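You operate a simulated robot arm through the tools that you are given. There is no shell and no other tool. Be economical: measure what you need, move in short steps, check, and stop when the job is done.

You are at the controls of a simulated robot arm. One attempt, no reset.

Task
Clear the strainer and fit it back into the drain.
Fine: tip the scraps into the pink cup and rinse the glitter off under the running tap; the tap ends off.

The check looks at the end state, three seconds after you hand in, the way a careful person would. Anything else that was tipped, shoved, dropped, spilled or broken makes it a failure.

Robot
A 6-joint arm with a two-finger parallel gripper, fixed in place. Base frame: the origin is at the foot of the arm, x ahead of it, y to its left, z up; the work surface is at about z = 725. Units: mm, rad, N and s.
With the tool pointing down near the work surface it reaches from about 200 to 840 mm from the base axis. Its first joint turns from -2.897 to 2.897 rad. Payload 3.91 kg.
Tool frame: the origin (TCP) lies between the finger pads and is the grasp point; the fingertips stand 30 mm ahead of it; z points along the fingers, y is the line along which they close. Largest opening 110 mm; finger width 20, thickness 10; the body of the gripper, 48 by 112 mm, starts 55 mm behind the TCP.
Orientation is that of the tool frame in the base frame, as a unit quaternion [x, y, z, w]. With the fingers straight down and closing along the base's y, the tool's x points along the base's -x, its y along +y and its z along -z.

Tools
- The arm moves only by the tool drive_tool. Its argument "motion" is a list of rows, each a list of 3 entries, a list of its own where there are three numbers: the shift along the tool's x, y, z in mm, then the turn, a rotation vector about the tool's x, y, z in rad, then the finger opening in mm, from 0 to 110. In form: [[[tx, ty, tz], [rx, ry, rz], claw], ...]. A call has 1 to 8 rows; each row is the pose to reach, as a shift and turn from the pose commanded when the call began, along the tool's axes at that moment. Each row takes 0.2 s and may step no farther than 50 mm and 0.15 rad from the row before; otherwise, or with a gripper value out of range, the whole call is refused. Where a pose cannot be reached the arm comes as near as it can. A force on the tool above 90 N (or 10 N above the force at the start of the call, whichever is more), or a blocked arm, ends the call early, and 0.2 s more pass. Each finger travels about 108 mm/s and halts on what it meets, pressing with about 26 N; the grip force reading is that of the motor and also rises with nothing between the fingers. The clock runs only during rows and for 0.2 s after the last one: add rows that repeat a pose to give the fingers time. It gives the time, the measured TCP pose, the force on the tool (base axes), the opening and the grip force at its end, in the units of the frame above (readings bear some noise).
- Cameras (640 x 400 px; columns grow to the right, rows downward): "scene" is fixed at [401.1, -500.2, 1653.2]; the picture's right is [0.60, -0.80, 0.00], its down [-0.77, -0.57, -0.30] and it looks along [0.24, 0.18, -0.95] (base axes); focal length 236 px, centre (320, 200). "wrist" rides on the gripper at [-36, 0, -57] in the tool frame; the picture's right is [0.00, -1.00, 0.00], its down [0.97, 0.00, -0.24] and it looks along [0.24, 0.00, 0.97] (tool axes); focal length 218 px, centre (320, 200).
- camera(camera): a new picture of that camera. The clock stands still meanwhile.
- lift_body(by): slides the trunk up (or, below 0, down) by that many mm; the arm rides with it, the base frame stays. It gives what a move gives, with no picture.
- measure_at(camera, pixels): for up to 12 pixels [column, row] of the newest picture of that camera ("zoom" is the newest enlarged one), the place [x, y, z] in the base frame of the surface seen there, good to about 3 mm. The clock stands still meanwhile.
- close_up(camera, box): a new picture of the part [left, top, right, bottom] of that camera's present view, enlarged. The clock stands still meanwhile.
- finish_job(): hands the job in; it is judged then, once.

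Go step by step. Measure first, check grasps and placings, and put right what went wrong. The budget is 80 turns and 34 pictures, counting those below and the enlarged ones. Unless the task says otherwise, let go and move clear before handing in, and close with one line.

The tools are called as a command line: name --argument value ..., lists and objects as JSON in quotes. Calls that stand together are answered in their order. drive_tool: Moves the arm, as the interface text tells. Its arguments: {"type":"object","properties":{"motion":{"type":"array","items":{"type":"array"}}},"required":["motion"]} The other tools are called the same way: lift_body (by) slides the trunk up or down; camera (camera) takes a picture; measure_at (camera, pixels) gives the place of the surface under pixels of a picture; close_up (camera, box) takes an enlarged picture of a part of a camera's view; finish_job () hands the job in.

At the start:

```text
time_s: 0.0
tool_pos: [354.7, -260.3, 1272.6]
orientation: [0.0, 1.0, 0.0, 0.0]
ft_force: [-0.5, -1.0, 0.3]
width: 109.9
grip_force: 0.0
trunk travel left (down, up): [-450.0, 90.0]
```

scene: 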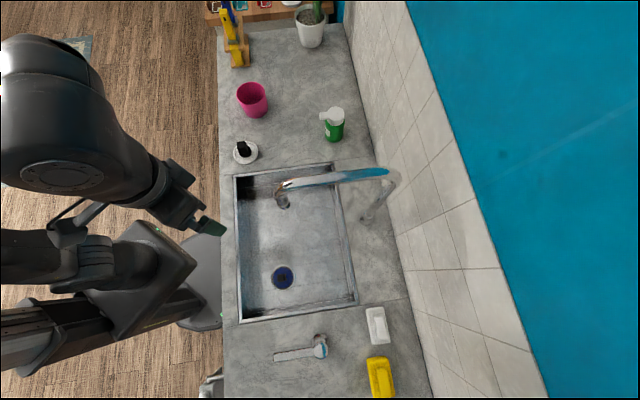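
wrist: 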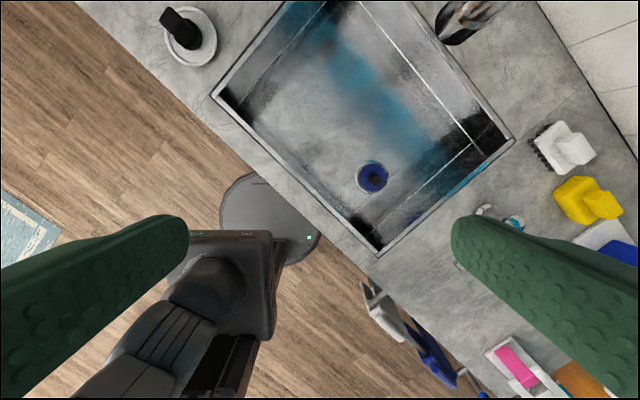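

The scene picture shows the sink, a drain-like blue disc at (283,278), a white round object with a dark knob at (245,152), and the pink cup at (252,98). I'll zoom in on these.

close_up --camera "scene" --box '[220, 70, 420, 195]'

close_up --camera "scene" --box '[220, 180, 420, 305]'

close_up --camera "wrist" --box '[310, 130, 438, 210]'

```text
3.20 times, centred on (320, 132) of scene
```

zoom: 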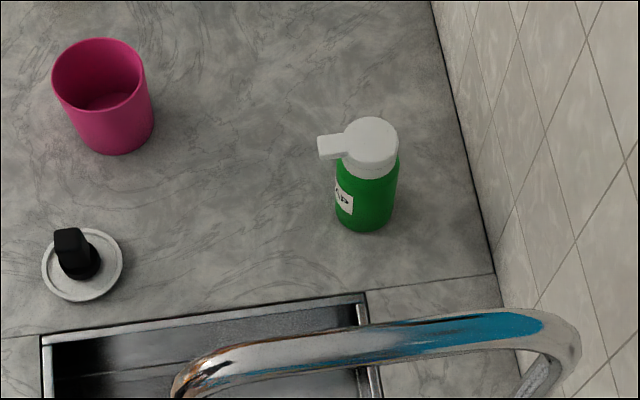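

```text
3.20 times, centred on (320, 242) of scene
```

zoom: 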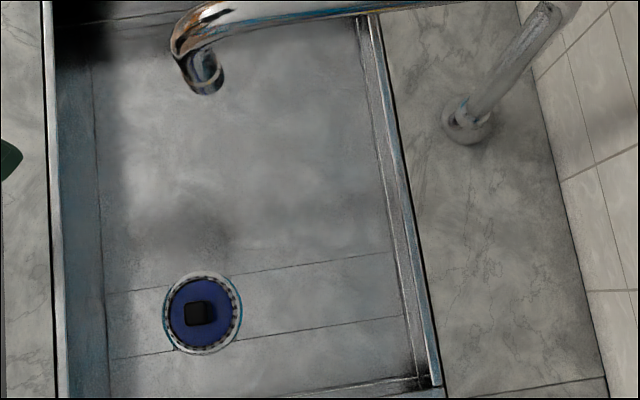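

```text
5.00 times, centred on (374, 170) of wrist
```

zoom: 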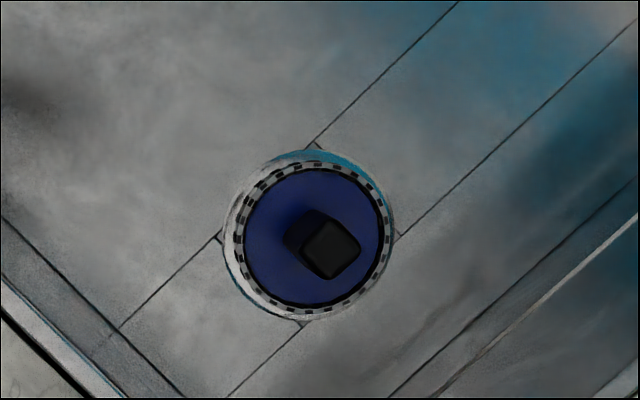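

The strainer sits in the drain with a black knob (zoom (330,248)); the white disc by the cup looks like a separate stopper. Now I look for the tap handle near (310,350) and measure key points.

close_up --camera "scene" --box '[220, 275, 420, 400]'

camera --camera "scene"

measure_at --camera "scene" --pixels '[[252, 90], [240, 100], [267, 96], [254, 108], [245, 146], [282, 276], [282, 240], [283, 203], [284, 187], [340, 177], [372, 215], [320, 352]]'

measure_at --camera "wrist" --pixels '[[375, 179], [362, 170], [380, 165], [372, 160], [372, 195], [357, 179], [389, 176], [420, 150], [375, 240], [510, 140], [215, 95], [484, 211]]'

```text
3.20 times, centred on (320, 338) of scene
```

zoom: 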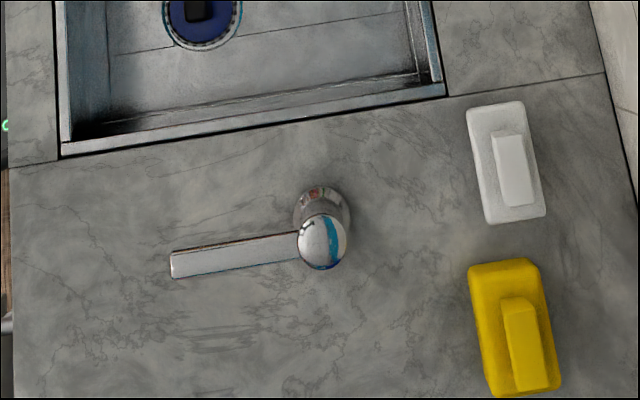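

```text
27 pictures are left
```

scene: 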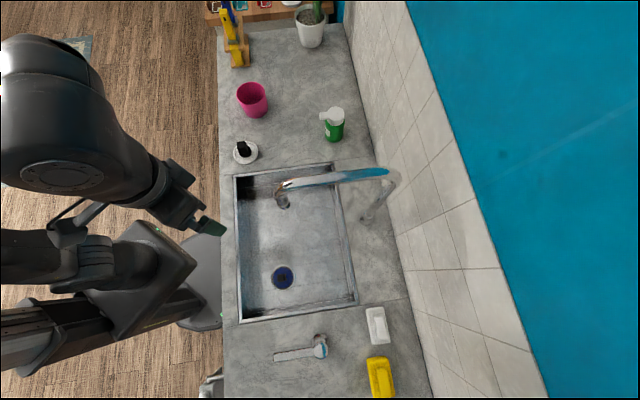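

```text
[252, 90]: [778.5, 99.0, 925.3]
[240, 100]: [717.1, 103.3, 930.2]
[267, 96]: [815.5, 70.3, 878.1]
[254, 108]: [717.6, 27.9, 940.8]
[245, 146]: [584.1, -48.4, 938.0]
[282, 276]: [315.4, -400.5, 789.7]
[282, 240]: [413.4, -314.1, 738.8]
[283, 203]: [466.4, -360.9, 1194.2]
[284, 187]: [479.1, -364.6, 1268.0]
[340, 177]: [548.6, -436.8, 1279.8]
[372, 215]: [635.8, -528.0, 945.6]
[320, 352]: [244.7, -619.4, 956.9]
```

```text
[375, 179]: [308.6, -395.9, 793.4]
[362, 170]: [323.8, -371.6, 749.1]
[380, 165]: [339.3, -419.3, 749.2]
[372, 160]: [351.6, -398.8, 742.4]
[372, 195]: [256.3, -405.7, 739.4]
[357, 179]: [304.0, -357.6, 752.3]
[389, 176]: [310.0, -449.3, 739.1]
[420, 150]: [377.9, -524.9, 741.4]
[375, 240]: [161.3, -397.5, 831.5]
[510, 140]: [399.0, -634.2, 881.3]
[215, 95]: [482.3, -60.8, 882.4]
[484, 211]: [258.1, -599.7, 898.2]
```

The tap handle stands at about (258,-600), top z≈957, with a lever pointing left in the picture; the strainer knob top is at about (310,-397,793). I'll move above the strainer for a closer look.

drive_tool --motion '[[[14, -35, 0], [0, 0, 0], 110], [[28, -70, 0], [0, 0, 0], 110], [[42, -105, 0], [0, 0, 0], 110], [[55, -137, 0], [0, 0, 0], 110], [[55, -137, 45], [0, 0, 0], 110], [[55, -137, 90], [0, 0, 0], 110], [[55, -137, 135], [0, 0, 0], 110], [[55, -137, 180], [0, 0, 0], 110]]'

camera --camera "wrist"

camera --camera "scene"

```text
time_s: 1.8
tool_pos: [301.0, -396.2, 1093.4]
orientation: [0.0, 1.0, 0.0, 0.001]
ft_force: [-0.5, 0.1, 0.4]
width: 109.6
grip_force: 0.1
trunk travel left (down, up): [-450.0, 90.0]
```

```text
26 pictures are left
```

wrist: 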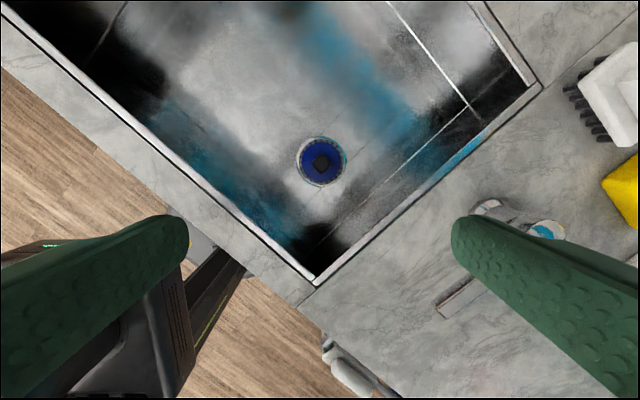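

```text
25 pictures are left
```

scene: 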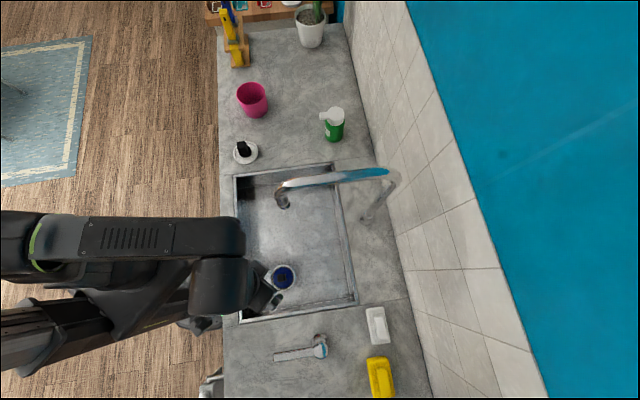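

close_up --camera "wrist" --box '[280, 135, 360, 185]'

measure_at --camera "wrist" --pixels '[[321, 163], [313, 163], [329, 162], [321, 156], [298, 161], [346, 161], [317, 278], [528, 85], [545, 229], [490, 207], [445, 305], [465, 285]]'

```text
8.00 times, centred on (320, 160) of wrist
```

zoom: 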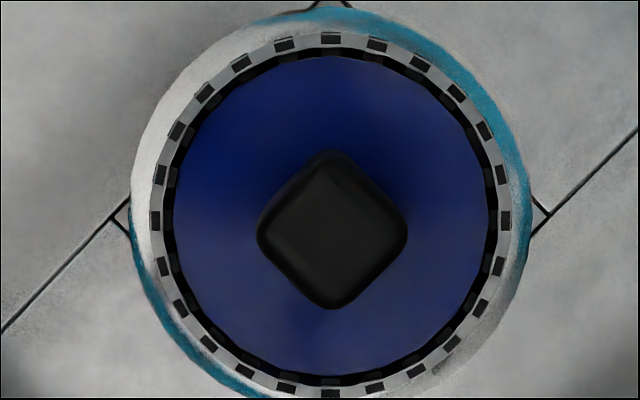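

```text
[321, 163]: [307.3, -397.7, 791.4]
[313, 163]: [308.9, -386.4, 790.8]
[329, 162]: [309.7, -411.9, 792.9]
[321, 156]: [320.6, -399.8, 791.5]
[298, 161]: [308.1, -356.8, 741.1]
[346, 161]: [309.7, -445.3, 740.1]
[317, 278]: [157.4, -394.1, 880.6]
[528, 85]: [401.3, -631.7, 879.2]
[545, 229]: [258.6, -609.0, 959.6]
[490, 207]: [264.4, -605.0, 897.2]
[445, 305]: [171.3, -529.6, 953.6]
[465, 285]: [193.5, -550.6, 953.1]
```

The rim sits at z≈740 and the knob top at 791, but I must be sure what is the strainer and what is the scrap. I'll descend for a closer look inside.

drive_tool --motion '[[[-4, -2, 45], [0, 0, 0], 110], [[-8, -3, 90], [0, 0, 0], 110], [[-8, -3, 130], [0, 0, 0], 110], [[-8, -3, 165], [0, 0, 0], 110]]'

close_up --camera "wrist" --box '[240, 100, 400, 200]'

measure_at --camera "zoom" --pixels '[[320, 300], [320, 240], [230, 250], [420, 250], [320, 180], [320, 140], [200, 250], [450, 250], [320, 210], [270, 330]]'

```text
time_s: 2.8
tool_pos: [307.7, -398.6, 927.2]
orientation: [0.001, 1.0, 0.0, -0.001]
ft_force: [0.3, -0.6, 0.4]
width: 110.0
grip_force: 0.0
trunk travel left (down, up): [-450.0, 90.0]
```

```text
4.00 times, centred on (320, 150) of wrist
```

zoom: 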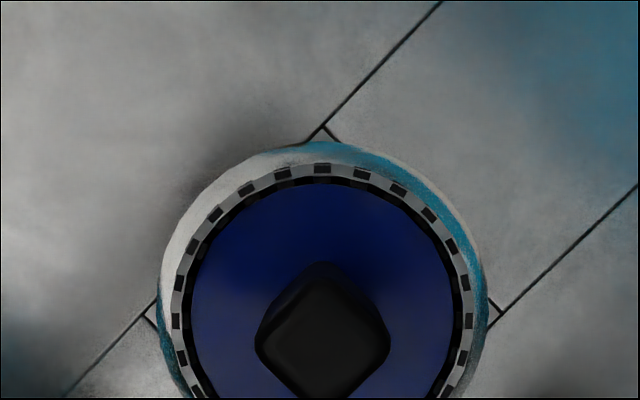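

```text
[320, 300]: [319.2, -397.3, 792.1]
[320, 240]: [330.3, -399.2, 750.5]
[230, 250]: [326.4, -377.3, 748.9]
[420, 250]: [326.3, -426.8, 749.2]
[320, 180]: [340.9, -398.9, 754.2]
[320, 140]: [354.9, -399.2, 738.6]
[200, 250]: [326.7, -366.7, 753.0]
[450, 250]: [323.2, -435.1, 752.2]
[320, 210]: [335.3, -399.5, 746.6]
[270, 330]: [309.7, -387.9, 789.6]
```

The blue surface is at z≈749 inside a slotted ring (zoom (320,180)) with no visible scraps; I need to compare with the white knobbed disc at scene (245,152).

close_up --camera "scene" --box '[225, 136, 265, 161]'

measure_at --camera "zoom" --pixels '[[130, 250], [320, 160], [480, 250], [330, 340], [450, 320], [250, 130], [300, 240], [200, 300]]'

close_up --camera "scene" --box '[228, 74, 276, 104]'

```text
16.00 times, centred on (245, 148) of scene
```

zoom: 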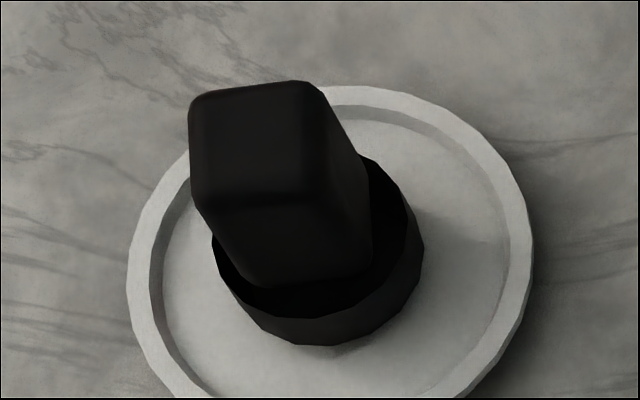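

```text
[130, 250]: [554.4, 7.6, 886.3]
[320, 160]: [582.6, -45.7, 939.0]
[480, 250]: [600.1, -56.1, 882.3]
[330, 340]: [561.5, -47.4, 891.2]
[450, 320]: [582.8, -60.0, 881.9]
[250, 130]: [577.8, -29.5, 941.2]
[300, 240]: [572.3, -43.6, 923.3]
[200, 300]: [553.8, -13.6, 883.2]
```

```text
13.33 times, centred on (252, 89) of scene
```

zoom: 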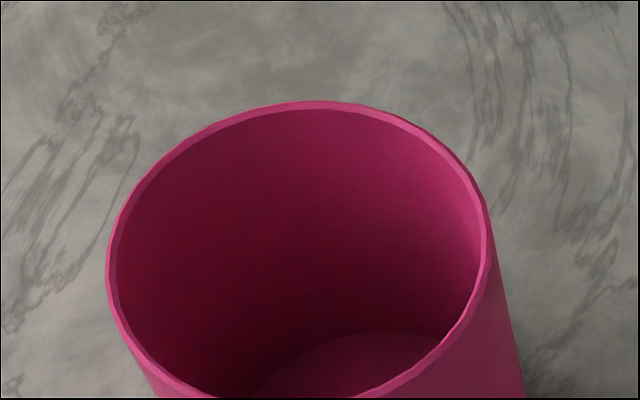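

The white thing is a saucer with a black block in a socket, not a strainer; the drain item it is. I'll zoom tightly on it for scraps and glitter.

close_up --camera "wrist" --box '[280, 132, 360, 232]'

close_up --camera "scene" --box '[263, 264, 303, 289]'

measure_at --camera "zoom" --pixels '[[320, 150], [320, 220], [250, 300], [200, 230], [420, 230], [320, 330], [300, 60]]'

```text
4.00 times, centred on (320, 182) of wrist
```

zoom: 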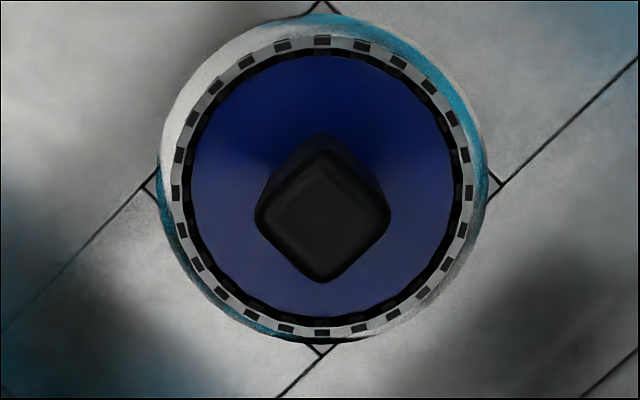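

```text
16.00 times, centred on (283, 276) of scene
```

zoom: 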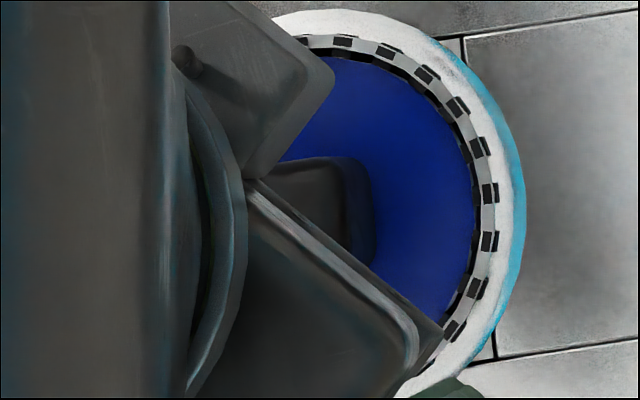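

```text
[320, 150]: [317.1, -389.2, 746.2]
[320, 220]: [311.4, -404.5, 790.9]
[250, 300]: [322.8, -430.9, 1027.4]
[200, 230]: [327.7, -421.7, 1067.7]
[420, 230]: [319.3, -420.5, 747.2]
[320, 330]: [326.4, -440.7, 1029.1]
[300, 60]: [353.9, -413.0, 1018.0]
```

No loose scraps are visible from above; the knob centre works out at (310,-399), its faces at 45°. I'll yaw the gripper 45° and narrow the opening, then descend on the knob.

drive_tool --motion '[[[-2, 0, 0], [0, 0, 0.131], 100], [[-2, 0, 0], [0, 0, 0.262], 90], [[-2, 0, 0], [0, 0, 0.393], 80], [[-2, 0, 0], [0, 0, 0.524], 70], [[-2, 0, 0], [0, 0, 0.655], 60], [[-2, 0, 0], [0, 0, 0.785], 60], [[-2, 0, 40], [0, 0, 0.785], 60], [[-2, 0, 80], [0, 0, 0.785], 60]]'

close_up --camera "wrist" --box '[200, 100, 440, 250]'

```text
time_s: 4.6
tool_pos: [310.2, -400.4, 849.2]
orientation: [0.384, 0.923, 0.0, -0.001]
ft_force: [-0.2, 0.4, -1.2]
width: 60.2
grip_force: 0.0
trunk travel left (down, up): [-450.0, 90.0]
```

```text
2.67 times, centred on (320, 175) of wrist
```

zoom: 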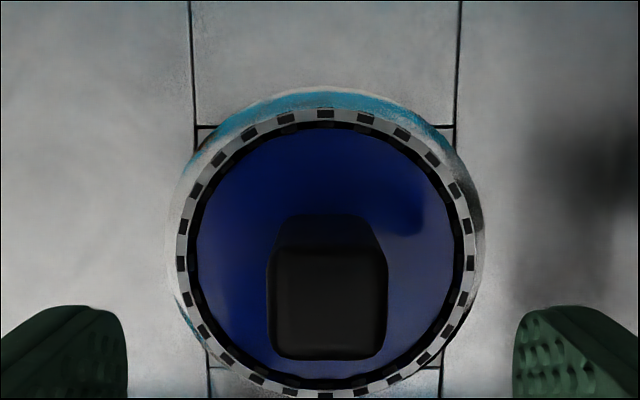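

The knob is square with the fingers (zoom (327,300)). Descend to z≈787 and close.

drive_tool --motion '[[[0, 0, 30], [0, 0, 0], 60], [[0, 0, 62], [0, 0, 0], 60], [[0, 0, 62], [0, 0, 0], 30], [[0, 0, 62], [0, 0, 0], 10], [[0, 0, 62], [0, 0, 0], 10]]'

```text
time_s: 5.8
tool_pos: [308.9, -397.6, 785.6]
orientation: [0.383, 0.924, 0.0, -0.001]
ft_force: [0.6, 0.6, -0.8]
width: 25.6
grip_force: 26.3
trunk travel left (down, up): [-450.0, 90.0]
```

The knob is gripped at width 25.6. Lift slowly and look.

drive_tool --motion '[[[0, 0, -15], [0, 0, 0], 10], [[0, 0, -40], [0, 0, 0], 10], [[0, 0, -75], [0, 0, 0], 10], [[0, 0, -110], [0, 0, 0], 10]]'

camera --camera "wrist"

close_up --camera "scene" --box '[243, 239, 323, 289]'

```text
time_s: 6.8
tool_pos: [308.9, -399.1, 895.8]
orientation: [0.384, 0.923, -0.001, 0.0]
ft_force: [0.7, 0.3, -1.3]
width: 25.8
grip_force: 26.4
trunk travel left (down, up): [-450.0, 90.0]
```

```text
17 pictures are left
```

wrist: 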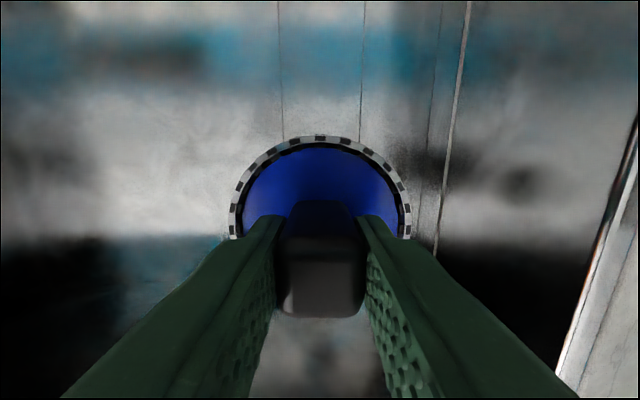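

```text
8.00 times, centred on (283, 264) of scene
```

zoom: 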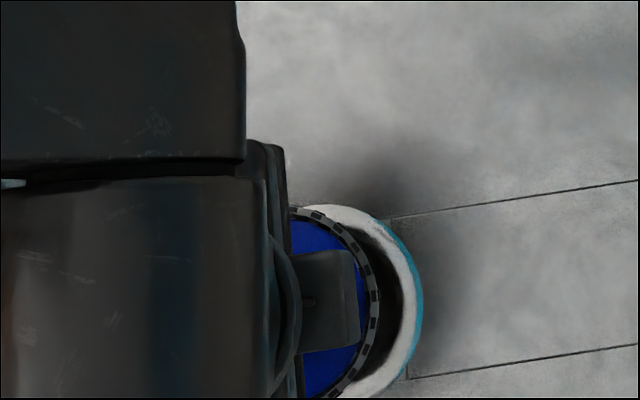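

The whole strainer came up with the knob (wrist (320,190)), drain left empty below. I'll measure the cup rim exactly before the transit.

measure_at --camera "scene" --pixels '[[236.5, 92.8], [264.4, 92.6], [250.5, 82.2], [251, 105], [241, 101], [260, 101.5], [240, 85], [253, 99], [251, 107], [258, 115], [284, 206], [320, 52]]'

```text
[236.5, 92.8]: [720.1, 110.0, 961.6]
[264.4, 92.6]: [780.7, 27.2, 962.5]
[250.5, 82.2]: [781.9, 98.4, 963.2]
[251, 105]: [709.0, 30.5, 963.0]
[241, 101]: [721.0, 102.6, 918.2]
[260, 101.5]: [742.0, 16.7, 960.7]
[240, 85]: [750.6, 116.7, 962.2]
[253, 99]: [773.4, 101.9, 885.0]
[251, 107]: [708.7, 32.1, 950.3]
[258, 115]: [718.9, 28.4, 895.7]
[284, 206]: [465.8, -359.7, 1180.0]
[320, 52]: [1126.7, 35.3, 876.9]
```

The cup's rim is at z≈962, centre (748,66), radius 50. I'll raise the strainer and swing clear of the spout before heading to the cup.

drive_tool --motion '[[[0, 0, -48], [0, 0, 0], 10], [[0, 0, -96], [0, 0, 0], 10], [[0, 0, -145], [0, 0, 0], 10], [[0, 0, -194], [0, 0, 0], 10], [[32, 32, -194], [0, 0, 0], 10], [[64, 64, -194], [0, 0, 0], 10], [[96, 96, -194], [0, 0, 0], 10], [[128, 128, -194], [0, 0, 0], 10]]'

```text
time_s: 8.6
tool_pos: [308.1, -217.8, 1090.9]
orientation: [0.383, 0.924, 0.0, 0.0]
ft_force: [-0.8, -0.6, 0.4]
width: 25.4
grip_force: 25.9
trunk travel left (down, up): [-450.0, 90.0]
```

Clear of the spout; continue toward the cup.

drive_tool --motion '[[[0, 46, 0], [0, 0, 0], 10], [[0, 92, 0], [0, 0, 0], 10], [[0, 138, 0], [0, 0, 0], 10], [[0, 184, 0], [0, 0, 0], 10], [[0, 230, 0], [0, 0, 0], 10], [[0, 276, 0], [0, 0, 0], 10], [[0, 322, 0], [0, 0, 0], 10], [[0, 368, 0], [0, 0, 0], 10]]'

```text
time_s: 10.4
tool_pos: [569.4, 42.7, 1088.4]
orientation: [0.382, 0.924, -0.001, -0.001]
ft_force: [0.2, 0.5, -0.8]
width: 25.7
grip_force: 25.8
trunk travel left (down, up): [-450.0, 90.0]
```

Now move over the cup centre and begin tilting away from the counter's front edge.

drive_tool --motion '[[[-27, 36, 0], [0, 0, 0], 10], [[-55, 71, 0], [0, 0, 0], 10], [[-82, 107, 0], [0, 0, 0], 10], [[-110, 143, 0], [0, 0, 0], 10], [[-113, 143, 5], [0, -0.14, 0], 10], [[-116, 143, 10], [0, -0.28, 0], 10], [[-118, 143, 15], [0, -0.42, 0], 10], [[-120, 143, 20], [0, -0.56, 0], 10]]'

camera --camera "scene"

```text
time_s: 12.2
tool_pos: [756.2, 58.8, 1071.3]
orientation: [0.368, 0.887, -0.107, 0.257]
ft_force: [0.6, -0.2, -0.9]
width: 25.5
grip_force: 26.0
trunk travel left (down, up): [-450.0, 90.0]
```

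```text
15 pictures are left
```

scene: 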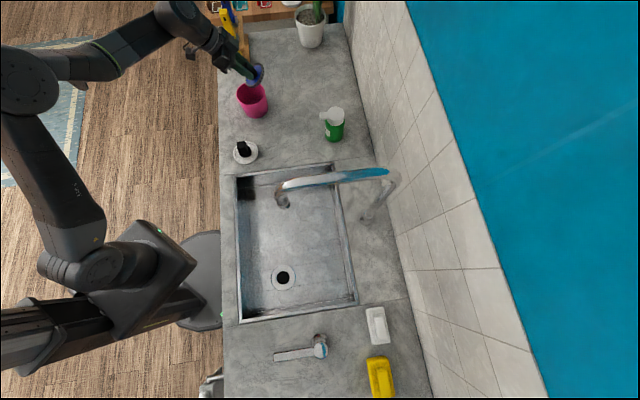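

The strainer is over the cup (picture (255,73), parallax). I check the clearance to the yellow item at (235,45) before tilting further.

measure_at --camera "scene" --pixels '[[227, 18], [238, 30], [237, 63], [245, 60], [232, 50], [226, 5], [225, 42], [215, 35], [205, 25], [258, 68], [255, 80], [262, 75]]'

close_up --camera "scene" --box '[196, 0, 292, 60]'

```text
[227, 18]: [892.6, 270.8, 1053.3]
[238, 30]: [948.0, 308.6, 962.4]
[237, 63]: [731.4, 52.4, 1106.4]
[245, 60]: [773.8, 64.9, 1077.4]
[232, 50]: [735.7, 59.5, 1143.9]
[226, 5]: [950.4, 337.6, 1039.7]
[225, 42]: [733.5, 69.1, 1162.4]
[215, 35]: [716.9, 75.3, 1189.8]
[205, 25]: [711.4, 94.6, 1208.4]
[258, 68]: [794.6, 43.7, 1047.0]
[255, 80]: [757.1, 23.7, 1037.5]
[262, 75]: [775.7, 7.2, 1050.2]
```

```text
6.67 times, centred on (244, 30) of scene
```

zoom: 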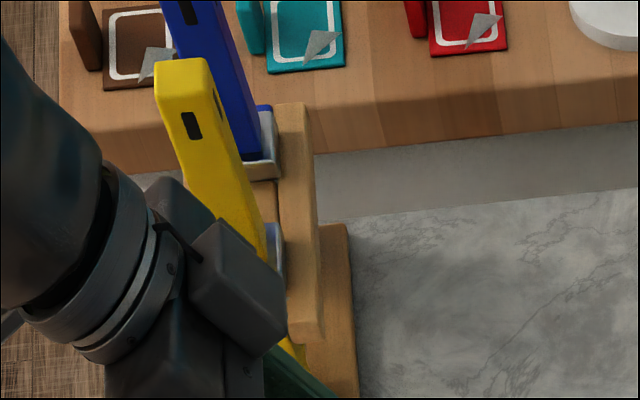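

The knives are >150 mm from the gripper line, so tilting continues, keeping the strainer's lower lip over the cup.

drive_tool --motion '[[[1, 0, 5.3], [0, -0.14, 0], 10], [[7.5, 0, 7.1], [0, -0.28, 0], 10], [[16, 0, 7.7], [0, -0.42, 0], 10], [[24.2, 0, 8.4], [0, -0.56, 0], 10], [[31.7, 0, 8.4], [0, -0.7, 0], 10], [[39, 0, 8.6], [0, -0.84, 0], 10], [[43.7, 0, 5.6], [0, -0.98, 0], 10], [[47.7, 0, 3.1], [0, -1.12, 0], 10]]'

close_up --camera "scene" --box '[180, 30, 308, 110]'

```text
time_s: 14.0
tool_pos: [728.5, 85.9, 1043.4]
orientation: [0.254, 0.617, -0.284, 0.689]
ft_force: [0.6, -0.3, -0.9]
width: 25.5
grip_force: 26.4
trunk travel left (down, up): [-450.0, 90.0]
```

```text
5.00 times, centred on (244, 70) of scene
```

zoom: 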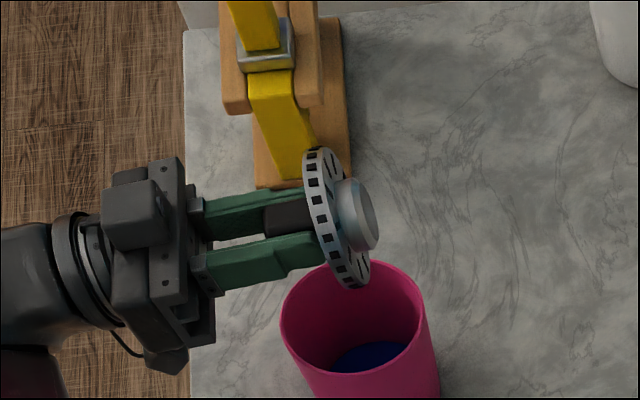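

The blue scrap mass is now in the cup (zoom (370,355)) and the slotted disc is empty on that side. I'll tilt back over the cup and inspect.

drive_tool --motion '[[[0.5, 0, 4.7], [0, 0.14, 0], 10], [[1.1, 0, 10.2], [0, 0.28, 0], 10], [[-2.2, 0, 16.6], [0, 0.42, 0], 10], [[-5.5, 0, 23.5], [0, 0.56, 0], 10], [[-9.7, 0, 30.5], [0, 0.7, 0], 10], [[-14, 0, 37.8], [0, 0.84, 0], 10], [[-18.5, 0, 43], [0, 0.98, 0], 10], [[-23.6, 0, 41.6], [0, 1.12, 0], 10]]'

close_up --camera "wrist" --box '[200, 100, 440, 250]'

close_up --camera "scene" --box '[212, 50, 292, 100]'

```text
time_s: 15.8
tool_pos: [755.6, 59.0, 1071.1]
orientation: [0.368, 0.888, -0.106, 0.253]
ft_force: [-1.0, -0.9, -0.5]
width: 25.3
grip_force: 25.9
trunk travel left (down, up): [-450.0, 90.0]
```

```text
2.67 times, centred on (320, 175) of wrist
```

zoom: 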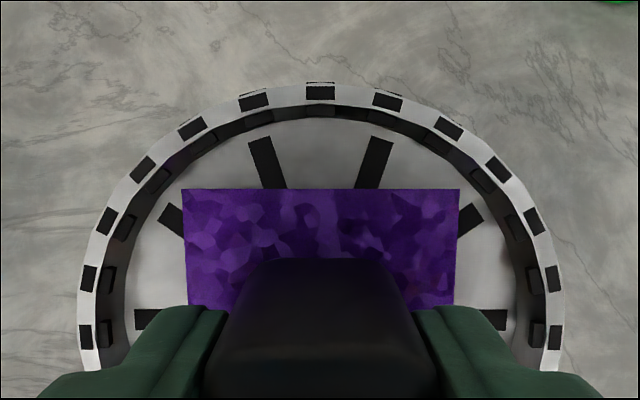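

```text
8.00 times, centred on (252, 75) of scene
```

zoom: 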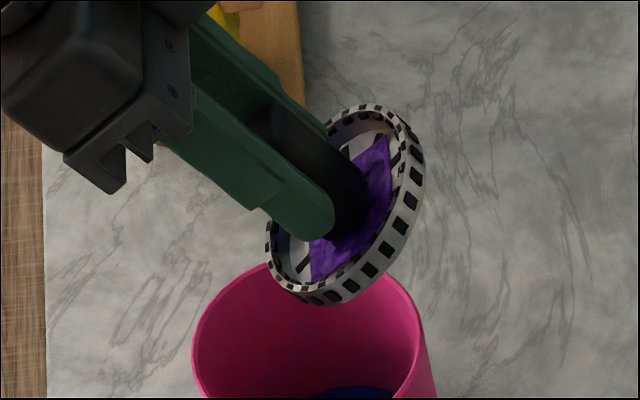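

Only the purple glitter patch remains on the strainer floor (zoom (320,240)). Back level and return toward the sink.

drive_tool --motion '[[[-0.5, 0, -5.5], [0, 0.14, 0], 10], [[-1, 0, -11], [0, 0.28, 0], 10], [[-1.5, 0, -16.5], [0, 0.42, 0], 10], [[-2.1, 0, -22.2], [0, 0.56, 0], 10], [[21, -36, -37], [0, 0.56, 0], 10], [[44, -71, -51], [0, 0.56, 0], 10], [[68, -107, -66], [0, 0.56, 0], 10], [[91, -143, -80.5], [0, 0.56, 0], 10]]'

drive_tool --motion '[[[0, -46, 0], [0, 0, 0], 10], [[0, -92, 0], [0, 0, 0], 10], [[0, -138, 0], [0, 0, 0], 10], [[0, -184, 0], [0, 0, 0], 10], [[0, -230, 0], [0, 0, 0], 10], [[0, -276, 0], [0, 0, 0], 10], [[0, -322, 0], [0, 0, 0], 10], [[0, -368, 0], [0, 0, 0], 10]]'

```text
time_s: 17.6
tool_pos: [567.4, 41.2, 1089.7]
orientation: [0.383, 0.924, 0.0, 0.001]
ft_force: [-0.8, -0.4, 0.5]
width: 25.2
grip_force: 26.0
trunk travel left (down, up): [-450.0, 90.0]
```

```text
time_s: 19.4
tool_pos: [308.1, -218.7, 1090.0]
orientation: [0.382, 0.924, 0.0, -0.001]
ft_force: [0.2, -0.4, -1.4]
width: 25.4
grip_force: 26.2
trunk travel left (down, up): [-450.0, 90.0]
```

Back at the transit point. Move over the drain and lower.

drive_tool --motion '[[[-32, -32, 0], [0, 0, 0], 10], [[-64, -64, 0], [0, 0, 0], 10], [[-96, -96, 0], [0, 0, 0], 10], [[-128, -128, 0], [0, 0, 0], 10], [[-128, -128, 48], [0, 0, 0], 10], [[-128, -128, 96], [0, 0, 0], 10], [[-128, -128, 145], [0, 0, 0], 10], [[-128, -128, 194], [0, 0, 0], 10]]'

drive_tool --motion '[[[0, 0, 40], [0, 0, 0], 10], [[0, 0, 70], [0, 0, 0], 10], [[0, 0, 85], [0, 0, 0], 10], [[0, 0, 95], [0, 0, 0], 10], [[0, 0, 103], [0, 0, 0], 10], [[0, 0, 109], [0, 0, 0], 10], [[0, 0, 110], [0, 0, 0], 10]]'

```text
time_s: 21.2
tool_pos: [308.2, -399.1, 895.8]
orientation: [0.382, 0.924, -0.001, 0.001]
ft_force: [-0.6, 1.6, -0.9]
width: 25.3
grip_force: 25.8
trunk travel left (down, up): [-450.0, 90.0]
```

```text
time_s: 22.8
tool_pos: [309.4, -398.8, 786.4]
orientation: [0.383, 0.924, 0.0, 0.0]
ft_force: [0.1, 0.3, 5.6]
width: 25.5
grip_force: 25.7
trunk travel left (down, up): [-450.0, 90.0]
```

Seated again at z≈786 with light contact (5.6 N). Release and rise, then inspect.

drive_tool --motion '[[[0, 0, 0], [0, 0, 0], 40], [[0, 0, 0], [0, 0, 0], 60], [[0, 0, -45], [0, 0, 0], 60], [[0, 0, -90], [0, 0, 0], 60], [[0, 0, -140], [0, 0, 0], 80], [[0, 0, -190], [0, 0, 0], 60], [[0, 0, -240], [0, 0, 0], 30], [[0, 0, -285], [0, 0, 0], 0]]'

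camera --camera "wrist"

```text
time_s: 24.6
tool_pos: [310.2, -396.8, 1071.3]
orientation: [0.383, 0.924, 0.001, -0.001]
ft_force: [-1.0, -0.8, 0.0]
width: 0.0
grip_force: 26.1
trunk travel left (down, up): [-450.0, 90.0]
```

```text
10 pictures are left
```

wrist: 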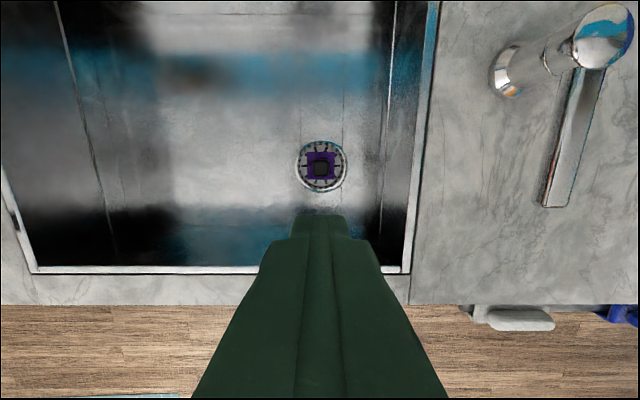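

The strainer sits in the drain with the purple glitter visible (320,165). The tap lever runs from (590,75) to (557,205); I measure it.

measure_at --camera "wrist" --pixels '[[605, 40], [588, 80], [580, 120], [568, 150], [560, 190], [545, 203], [565, 203], [502, 72], [540, 55], [548, 190], [530, 180], [320, 167]]'

close_up --camera "wrist" --box '[464, 0, 640, 220]'

```text
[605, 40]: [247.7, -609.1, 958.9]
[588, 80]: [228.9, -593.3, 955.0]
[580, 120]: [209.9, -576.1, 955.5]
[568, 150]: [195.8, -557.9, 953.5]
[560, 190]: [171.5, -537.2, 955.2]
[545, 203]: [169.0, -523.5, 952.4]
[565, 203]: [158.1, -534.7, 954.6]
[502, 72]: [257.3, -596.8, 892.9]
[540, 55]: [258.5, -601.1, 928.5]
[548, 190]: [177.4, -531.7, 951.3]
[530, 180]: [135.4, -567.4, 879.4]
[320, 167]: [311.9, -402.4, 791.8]
```

```text
1.82 times, centred on (552, 110) of wrist
```

zoom: 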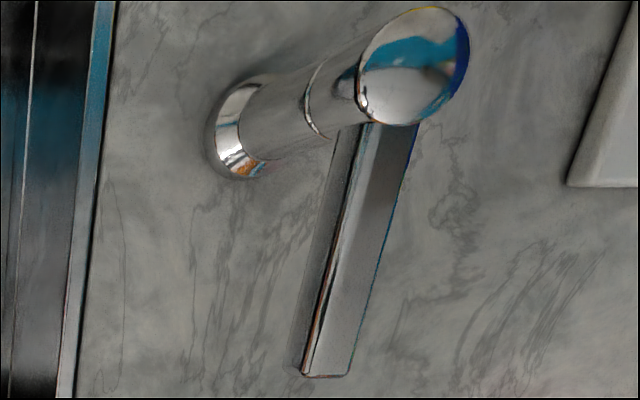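

The post has a seam at z≈930, so the lever likely yaws about the vertical. I'll straddle the lever near its tip with fingers open.

drive_tool --motion '[[[-2, -48, 0], [0, 0, 0], 20], [[-4, -97, 0], [0, 0, 0], 50], [[-6, -146, 0], [0, 0, 0], 50], [[-8, -194, 0], [0, 0, 0], 50], [[-8, -194, 0], [0, 0, 0], 50], [[-8, -194, 40], [0, 0, 0], 50], [[-8, -194, 80], [0, 0, 0], 50], [[-8, -194, 114], [0, 0, 0], 50]]'

camera --camera "wrist"

```text
time_s: 26.4
tool_pos: [178.1, -543.0, 957.6]
orientation: [0.382, 0.924, 0.0, 0.0]
ft_force: [0.0, -0.3, 0.1]
width: 50.0
grip_force: 0.1
trunk travel left (down, up): [-450.0, 90.0]
```

```text
8 pictures are left
```

wrist: 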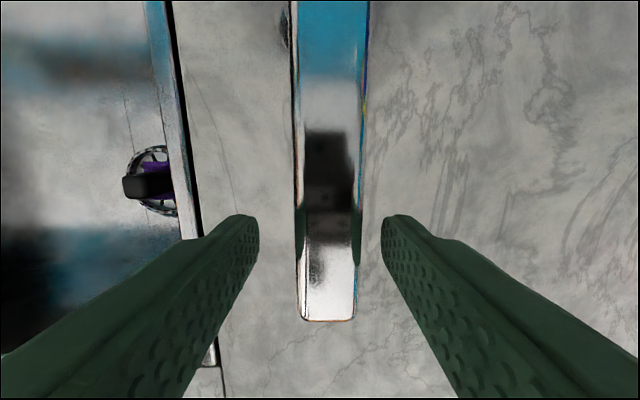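

The lever is between the fingers (325,250). I push gently toward the sink side (tool +y) and read force.

drive_tool --motion '[[[0, 10, 0], [0, 0, 0], 50], [[0, 16, 0], [0, 0, 0], 50], [[0, 20, 0], [0, 0, 0], 50], [[0, 24, 0], [0, 0, 0], 50], [[0, 28, 0], [0, 0, 0], 50]]'

```text
time_s: 27.6
tool_pos: [194.2, -525.7, 959.0]
orientation: [0.384, 0.923, -0.001, 0.0]
ft_force: [-27.0, -30.0, 4.2]
width: 70.4
grip_force: 20.2
trunk travel left (down, up): [-450.0, 90.0]
```

About 40 N of resistance and the finger was pushed open, so this way seems stopped. Back off and try the other way.

drive_tool --motion '[[[0, -14, 0], [0, 0, 0], 50], [[0, -28, 0], [0, 0, 0], 50], [[0, -28, 0], [0, 0, 0], 50], [[0, -38, 0], [0, 0, 0], 50], [[0, -44, 0], [0, 0, 0], 50], [[0, -48, 0], [0, 0, 0], 50], [[0, -54, 0], [0, 0, 0], 50]]'

close_up --camera "scene" --box '[230, 180, 390, 380]'

```text
time_s: 29.2
tool_pos: [159.3, -559.2, 957.7]
orientation: [0.382, 0.924, 0.0, -0.001]
ft_force: [-1.4, 0.1, 0.9]
width: 50.0
grip_force: 0.1
trunk travel left (down, up): [-450.0, 90.0]
```

```text
2.00 times, centred on (310, 280) of scene
```

zoom: 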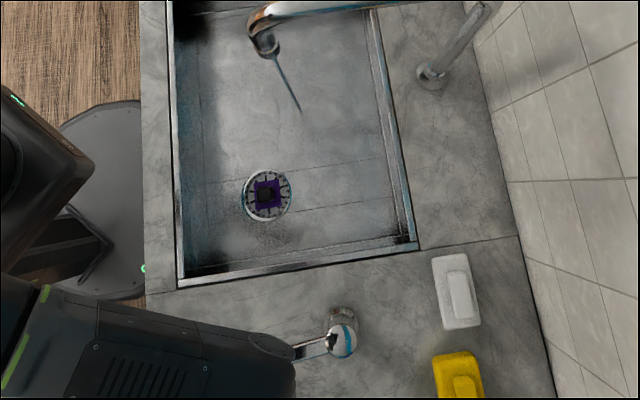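

A thin stream now falls from the spout (zoom (280,75)), so the lever opens this way with almost no force. I swing it further along its arc.

drive_tool --motion '[[[-4.8, -11.7, 0], [0, 0, -0.12], 50], [[-11, -22.8, 0], [0, 0, -0.24], 50], [[-18.4, -33, 0], [0, 0, -0.36], 50], [[-27, -42.4, 0], [0, 0, -0.48], 50]]'

close_up --camera "scene" --box '[230, 180, 390, 380]'

measure_at --camera "zoom" --pixels '[[265, 42], [275, 60], [285, 80], [293, 97], [300, 110], [340, 340], [310, 348], [303, 130]]'

```text
time_s: 30.2
tool_pos: [147.2, -608.5, 957.7]
orientation: [0.151, 0.988, 0.0, -0.001]
ft_force: [-0.4, -0.4, 0.4]
width: 49.8
grip_force: 0.2
trunk travel left (down, up): [-450.0, 90.0]
```

```text
2.00 times, centred on (310, 280) of scene
```

zoom: 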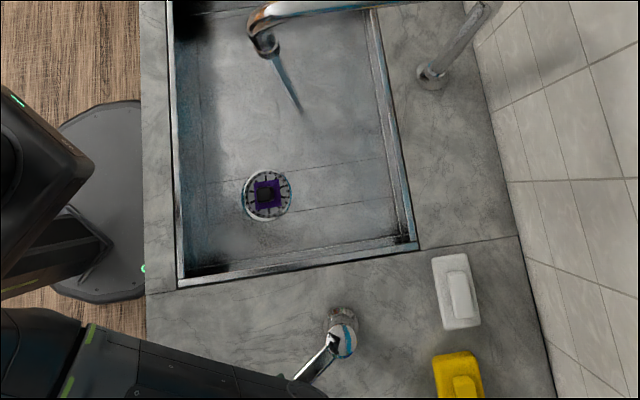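

```text
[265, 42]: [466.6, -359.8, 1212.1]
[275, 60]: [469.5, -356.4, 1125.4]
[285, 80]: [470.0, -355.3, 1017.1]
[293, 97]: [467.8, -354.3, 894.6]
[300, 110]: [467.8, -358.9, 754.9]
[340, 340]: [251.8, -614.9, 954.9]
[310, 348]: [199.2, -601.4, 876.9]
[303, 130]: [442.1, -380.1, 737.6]
```

The stream is stronger and falls at (469,-356). Lift off the lever and return over the strainer.

drive_tool --motion '[[[0, 0, -49], [0, 0, 0], 50], [[0, 0, -98], [0, 0, 0], 50], [[-15.3, 41.5, -98], [0, 0, 0.08], 60], [[-30.7, 82.9, -98], [0, 0, 0.16], 60], [[-46, 124.3, -98], [0, 0, 0.24], 60], [[-61.4, 165.8, -98], [0, 0, 0.32], 60], [[-76.7, 207.2, -98], [0, 0, 0.4], 60], [[-92.1, 248.7, -98], [0, 0, 0.48], 60]]'

```text
time_s: 32.0
tool_pos: [311.5, -398.0, 1055.6]
orientation: [0.384, 0.924, -0.001, -0.001]
ft_force: [0.1, 0.0, -0.1]
width: 60.1
grip_force: 0.1
trunk travel left (down, up): [-450.0, 90.0]
```

Above the knob within 2 mm; descend and grip.

drive_tool --motion '[[[1, -1.5, 48], [0, 0, 0], 60], [[1, -1.5, 96], [0, 0, 0], 60], [[1, -1.5, 144], [0, 0, 0], 60], [[1, -1.5, 192], [0, 0, 0], 60], [[1, -1.5, 235], [0, 0, 0], 60], [[1, -1.5, 268], [0, 0, 0], 60], [[1, -1.5, 269], [0, 0, 0], 10], [[1, -1.5, 269], [0, 0, 0], 10]]'

drive_tool --motion '[[[0, 0, 0], [0, 0, 0], 10], [[0, 0, -15], [0, 0, 0], 10], [[0, 0, -45], [0, 0, 0], 10], [[0, 0, -80], [0, 0, 0], 10], [[0, 0, -115], [0, 0, 0], 10]]'

```text
time_s: 33.8
tool_pos: [310.0, -398.2, 786.7]
orientation: [0.383, 0.924, 0.001, -0.001]
ft_force: [-0.6, 0.1, 0.1]
width: 25.5
grip_force: 26.3
trunk travel left (down, up): [-450.0, 90.0]
```

```text
time_s: 35.0
tool_pos: [309.1, -400.6, 902.8]
orientation: [0.383, 0.924, 0.0, 0.001]
ft_force: [0.8, -0.7, -1.2]
width: 25.5
grip_force: 25.9
trunk travel left (down, up): [-450.0, 90.0]
```

Holding the strainer at (309,-400,903). I tilt the gripper back 0.6 rad so the wrist avoids the spout, and bring the floor of the strainer under the stream at (469,-356).

drive_tool --motion '[[[0, 15, 0], [0, -0.15, 0], 10], [[0, 35, 0], [0, -0.3, 0], 10], [[0, 55, 0], [0, -0.45, 0], 10], [[0, 75, 10], [0, -0.6, 0], 10], [[-10, 105, 25], [0, -0.6, 0], 10], [[-20, 130, 40], [0, -0.6, 0], 10], [[-30, 144, 50], [0, -0.6, 0], 10], [[-38, 144, 50], [0, -0.6, 0], 10]]'

close_up --camera "scene" --box '[250, 170, 330, 270]'

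```text
time_s: 36.8
tool_pos: [428.2, -376.5, 881.4]
orientation: [0.512, 0.819, -0.117, 0.231]
ft_force: [4.9, 4.2, -0.1]
width: 25.4
grip_force: 26.3
out of reach, approached as far as the arm can: row 4, 5, 6, 7, 8
trunk travel left (down, up): [-450.0, 90.0]
```

```text
4.00 times, centred on (290, 220) of scene
```

zoom: 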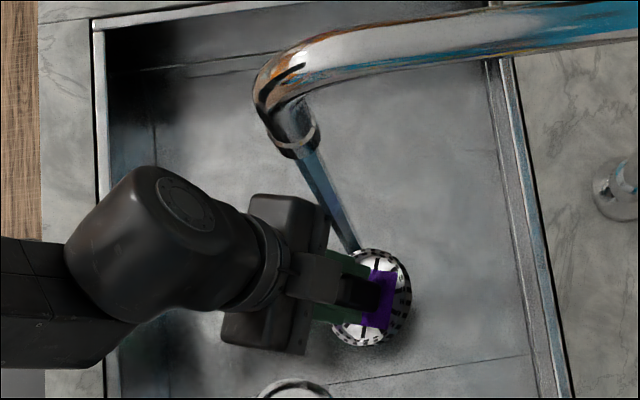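

The pose was beyond reach; the arm stopped at (428,-376,881) with the stream just catching the rim (zoom (355,250)). I check where the arm's shoulder and elbow are to choose a better pose.

measure_at --camera "scene" --pixels '[[75, 260], [105, 262], [130, 240], [75, 220], [45, 190], [25, 80], [10, 100], [100, 60], [130, 40], [150, 300], [200, 250], [180, 10]]'

```text
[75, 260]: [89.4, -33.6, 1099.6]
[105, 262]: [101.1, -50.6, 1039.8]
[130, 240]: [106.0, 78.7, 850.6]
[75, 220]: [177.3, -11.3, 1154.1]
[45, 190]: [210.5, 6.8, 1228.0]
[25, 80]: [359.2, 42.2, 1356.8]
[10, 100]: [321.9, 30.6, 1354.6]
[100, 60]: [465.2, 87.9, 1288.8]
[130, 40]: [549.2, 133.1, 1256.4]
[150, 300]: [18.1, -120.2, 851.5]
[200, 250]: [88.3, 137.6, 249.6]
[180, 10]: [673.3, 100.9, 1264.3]
```

The arm is folded tight here; lowering the trunk should give a better shape. First a tiny back-off to see which pose is taken as commanded.

drive_tool --motion '[[[0, 0, -10], [0, 0, 0], 10]]'

```text
time_s: 37.2
tool_pos: [439.1, -327.2, 879.1]
orientation: [0.374, 0.884, -0.131, 0.247]
ft_force: [-0.3, 0.1, -0.7]
width: 25.6
grip_force: 26.4
trunk travel left (down, up): [-450.0, 90.0]
```

It settled at (439,-327,879) with nearly the wanted tilt, which should put the stream on the floor beside the knob. Check.

drive_tool --motion '[[[0, 0, 0], [0, 0, 0], 10], [[0, 0, 0], [0, 0, 0], 10], [[0, 0, 0], [0, 0, 0], 10]]'

close_up --camera "scene" --box '[260, 180, 324, 260]'

```text
time_s: 38.0
tool_pos: [439.3, -326.7, 878.8]
orientation: [0.373, 0.885, -0.131, 0.247]
ft_force: [-0.8, 0.3, -1.3]
width: 25.7
grip_force: 25.5
trunk travel left (down, up): [-450.0, 90.0]
```

```text
5.00 times, centred on (292, 220) of scene
```

zoom: 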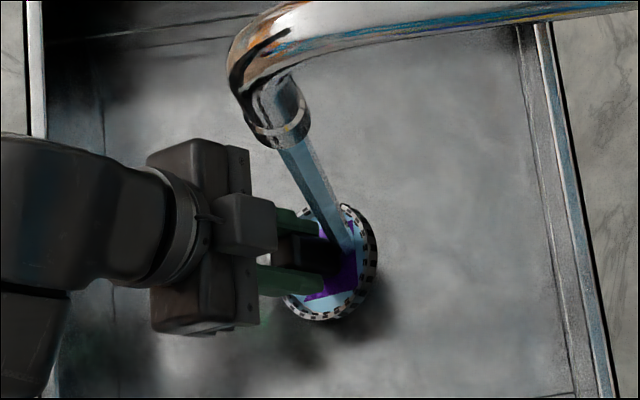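

The stream hits the purple floor beside the knob (zoom (340,245)). I hold and sway a little to rinse.

drive_tool --motion '[[[0, 5, 0], [0, 0, 0], 10], [[0, 10, 0], [0, 0, 0], 10], [[0, 12, 0], [0, 0, 0], 10], [[0, 5, 0], [0, 0, 0], 10], [[0, -5, 0], [0, 0, 0], 10], [[0, -12, 0], [0, 0, 0], 10], [[0, -6, 0], [0, 0, 0], 10], [[0, 0, 0], [0, 0, 0], 10]]'

drive_tool --motion '[[[0, 0, 0], [0, 0, 0], 10], [[0, 0, 0], [0, 0, 0], 10], [[0, 0, 0], [0, 0, 0], 10], [[0, 0, 0], [0, 0, 0], 10], [[0, 0, 0], [0, 0, 0], 10], [[0, 0, 0], [0, 0, 0], 10], [[0, 0, 0], [0, 0, 0], 10], [[0, 0, 0], [0, 0, 0], 10]]'

close_up --camera "scene" --box '[272, 205, 312, 255]'

```text
time_s: 39.8
tool_pos: [439.0, -326.2, 878.8]
orientation: [0.372, 0.885, -0.13, 0.248]
ft_force: [0.0, -0.9, -0.9]
width: 25.4
grip_force: 25.8
trunk travel left (down, up): [-450.0, 90.0]
```

```text
time_s: 41.6
tool_pos: [439.1, -327.1, 879.5]
orientation: [0.372, 0.885, -0.131, 0.247]
ft_force: [-0.5, -0.1, -0.7]
width: 25.6
grip_force: 25.7
trunk travel left (down, up): [-450.0, 90.0]
```

```text
8.00 times, centred on (292, 230) of scene
```

zoom: 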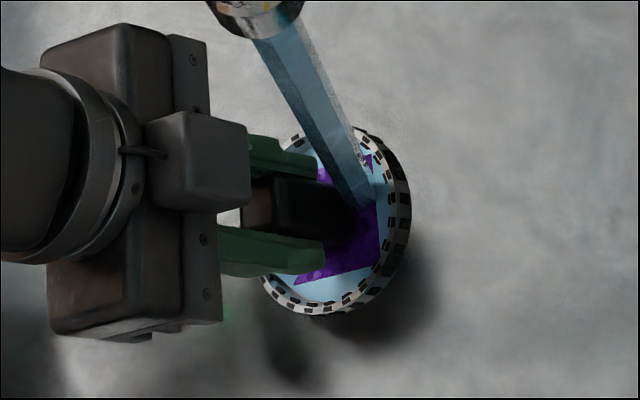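

Purple is still visible after about 4 s; I rinse longer, sweeping the stream over more of the floor.

drive_tool --motion '[[[-4, 8, 0], [0, 0, 0], 10], [[-6, 16, 0], [0, 0, 0], 10], [[-6, 20, 0], [0, 0, 0], 10], [[-10, 20, 0], [0, 0, 0], 10], [[-14, 16, 0], [0, 0, 0], 10], [[-16, 8, 0], [0, 0, 0], 10], [[-16, 0, 0], [0, 0, 0], 10], [[-16, 0, 0], [0, 0, 0], 10]]'

drive_tool --motion '[[[0, -8, 0], [0, 0, 0], 10], [[0, -16, 0], [0, 0, 0], 10], [[0, -20, 0], [0, 0, 0], 10], [[4, -20, 0], [0, 0, 0], 10], [[8, -20, 0], [0, 0, 0], 10], [[12, -14, 0], [0, 0, 0], 10], [[16, -8, 0], [0, 0, 0], 10], [[16, 0, 0], [0, 0, 0], 10]]'

drive_tool --motion '[[[-4, 0, 0], [0, 0, 0], 10], [[-4, 0, 0], [0, 0, 0], 10], [[-4, 0, 0], [0, 0, 0], 10], [[-4, 0, 0], [0, 0, 0], 10], [[-4, 0, 0], [0, 0, 0], 10], [[-4, 0, 0], [0, 0, 0], 10], [[-4, 0, 0], [0, 0, 0], 10], [[-4, 0, 0], [0, 0, 0], 10]]'

close_up --camera "wrist" --box '[220, 100, 420, 225]'

```text
time_s: 43.4
tool_pos: [449.8, -336.8, 888.8]
orientation: [0.373, 0.885, -0.131, 0.247]
ft_force: [-0.1, -1.6, -1.2]
width: 25.3
grip_force: 26.0
trunk travel left (down, up): [-450.0, 90.0]
```

```text
time_s: 45.2
tool_pos: [439.9, -326.4, 878.8]
orientation: [0.374, 0.885, -0.131, 0.247]
ft_force: [-0.4, 0.3, 0.0]
width: 25.4
grip_force: 26.3
trunk travel left (down, up): [-450.0, 90.0]
```

```text
time_s: 47.0
tool_pos: [441.4, -327.9, 881.0]
orientation: [0.372, 0.885, -0.131, 0.247]
ft_force: [-0.8, -0.1, -0.3]
width: 25.6
grip_force: 25.5
trunk travel left (down, up): [-450.0, 90.0]
```

```text
3.20 times, centred on (320, 162) of wrist
```

zoom: 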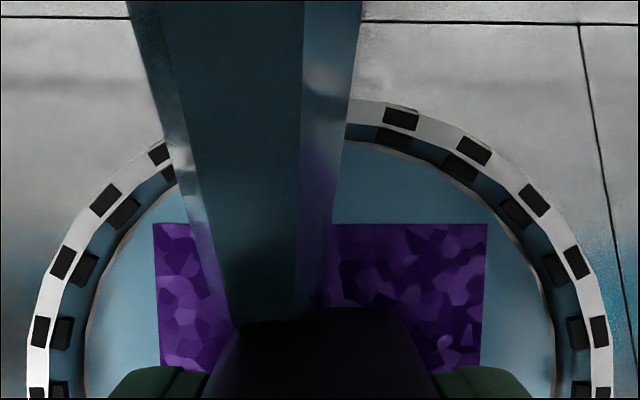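

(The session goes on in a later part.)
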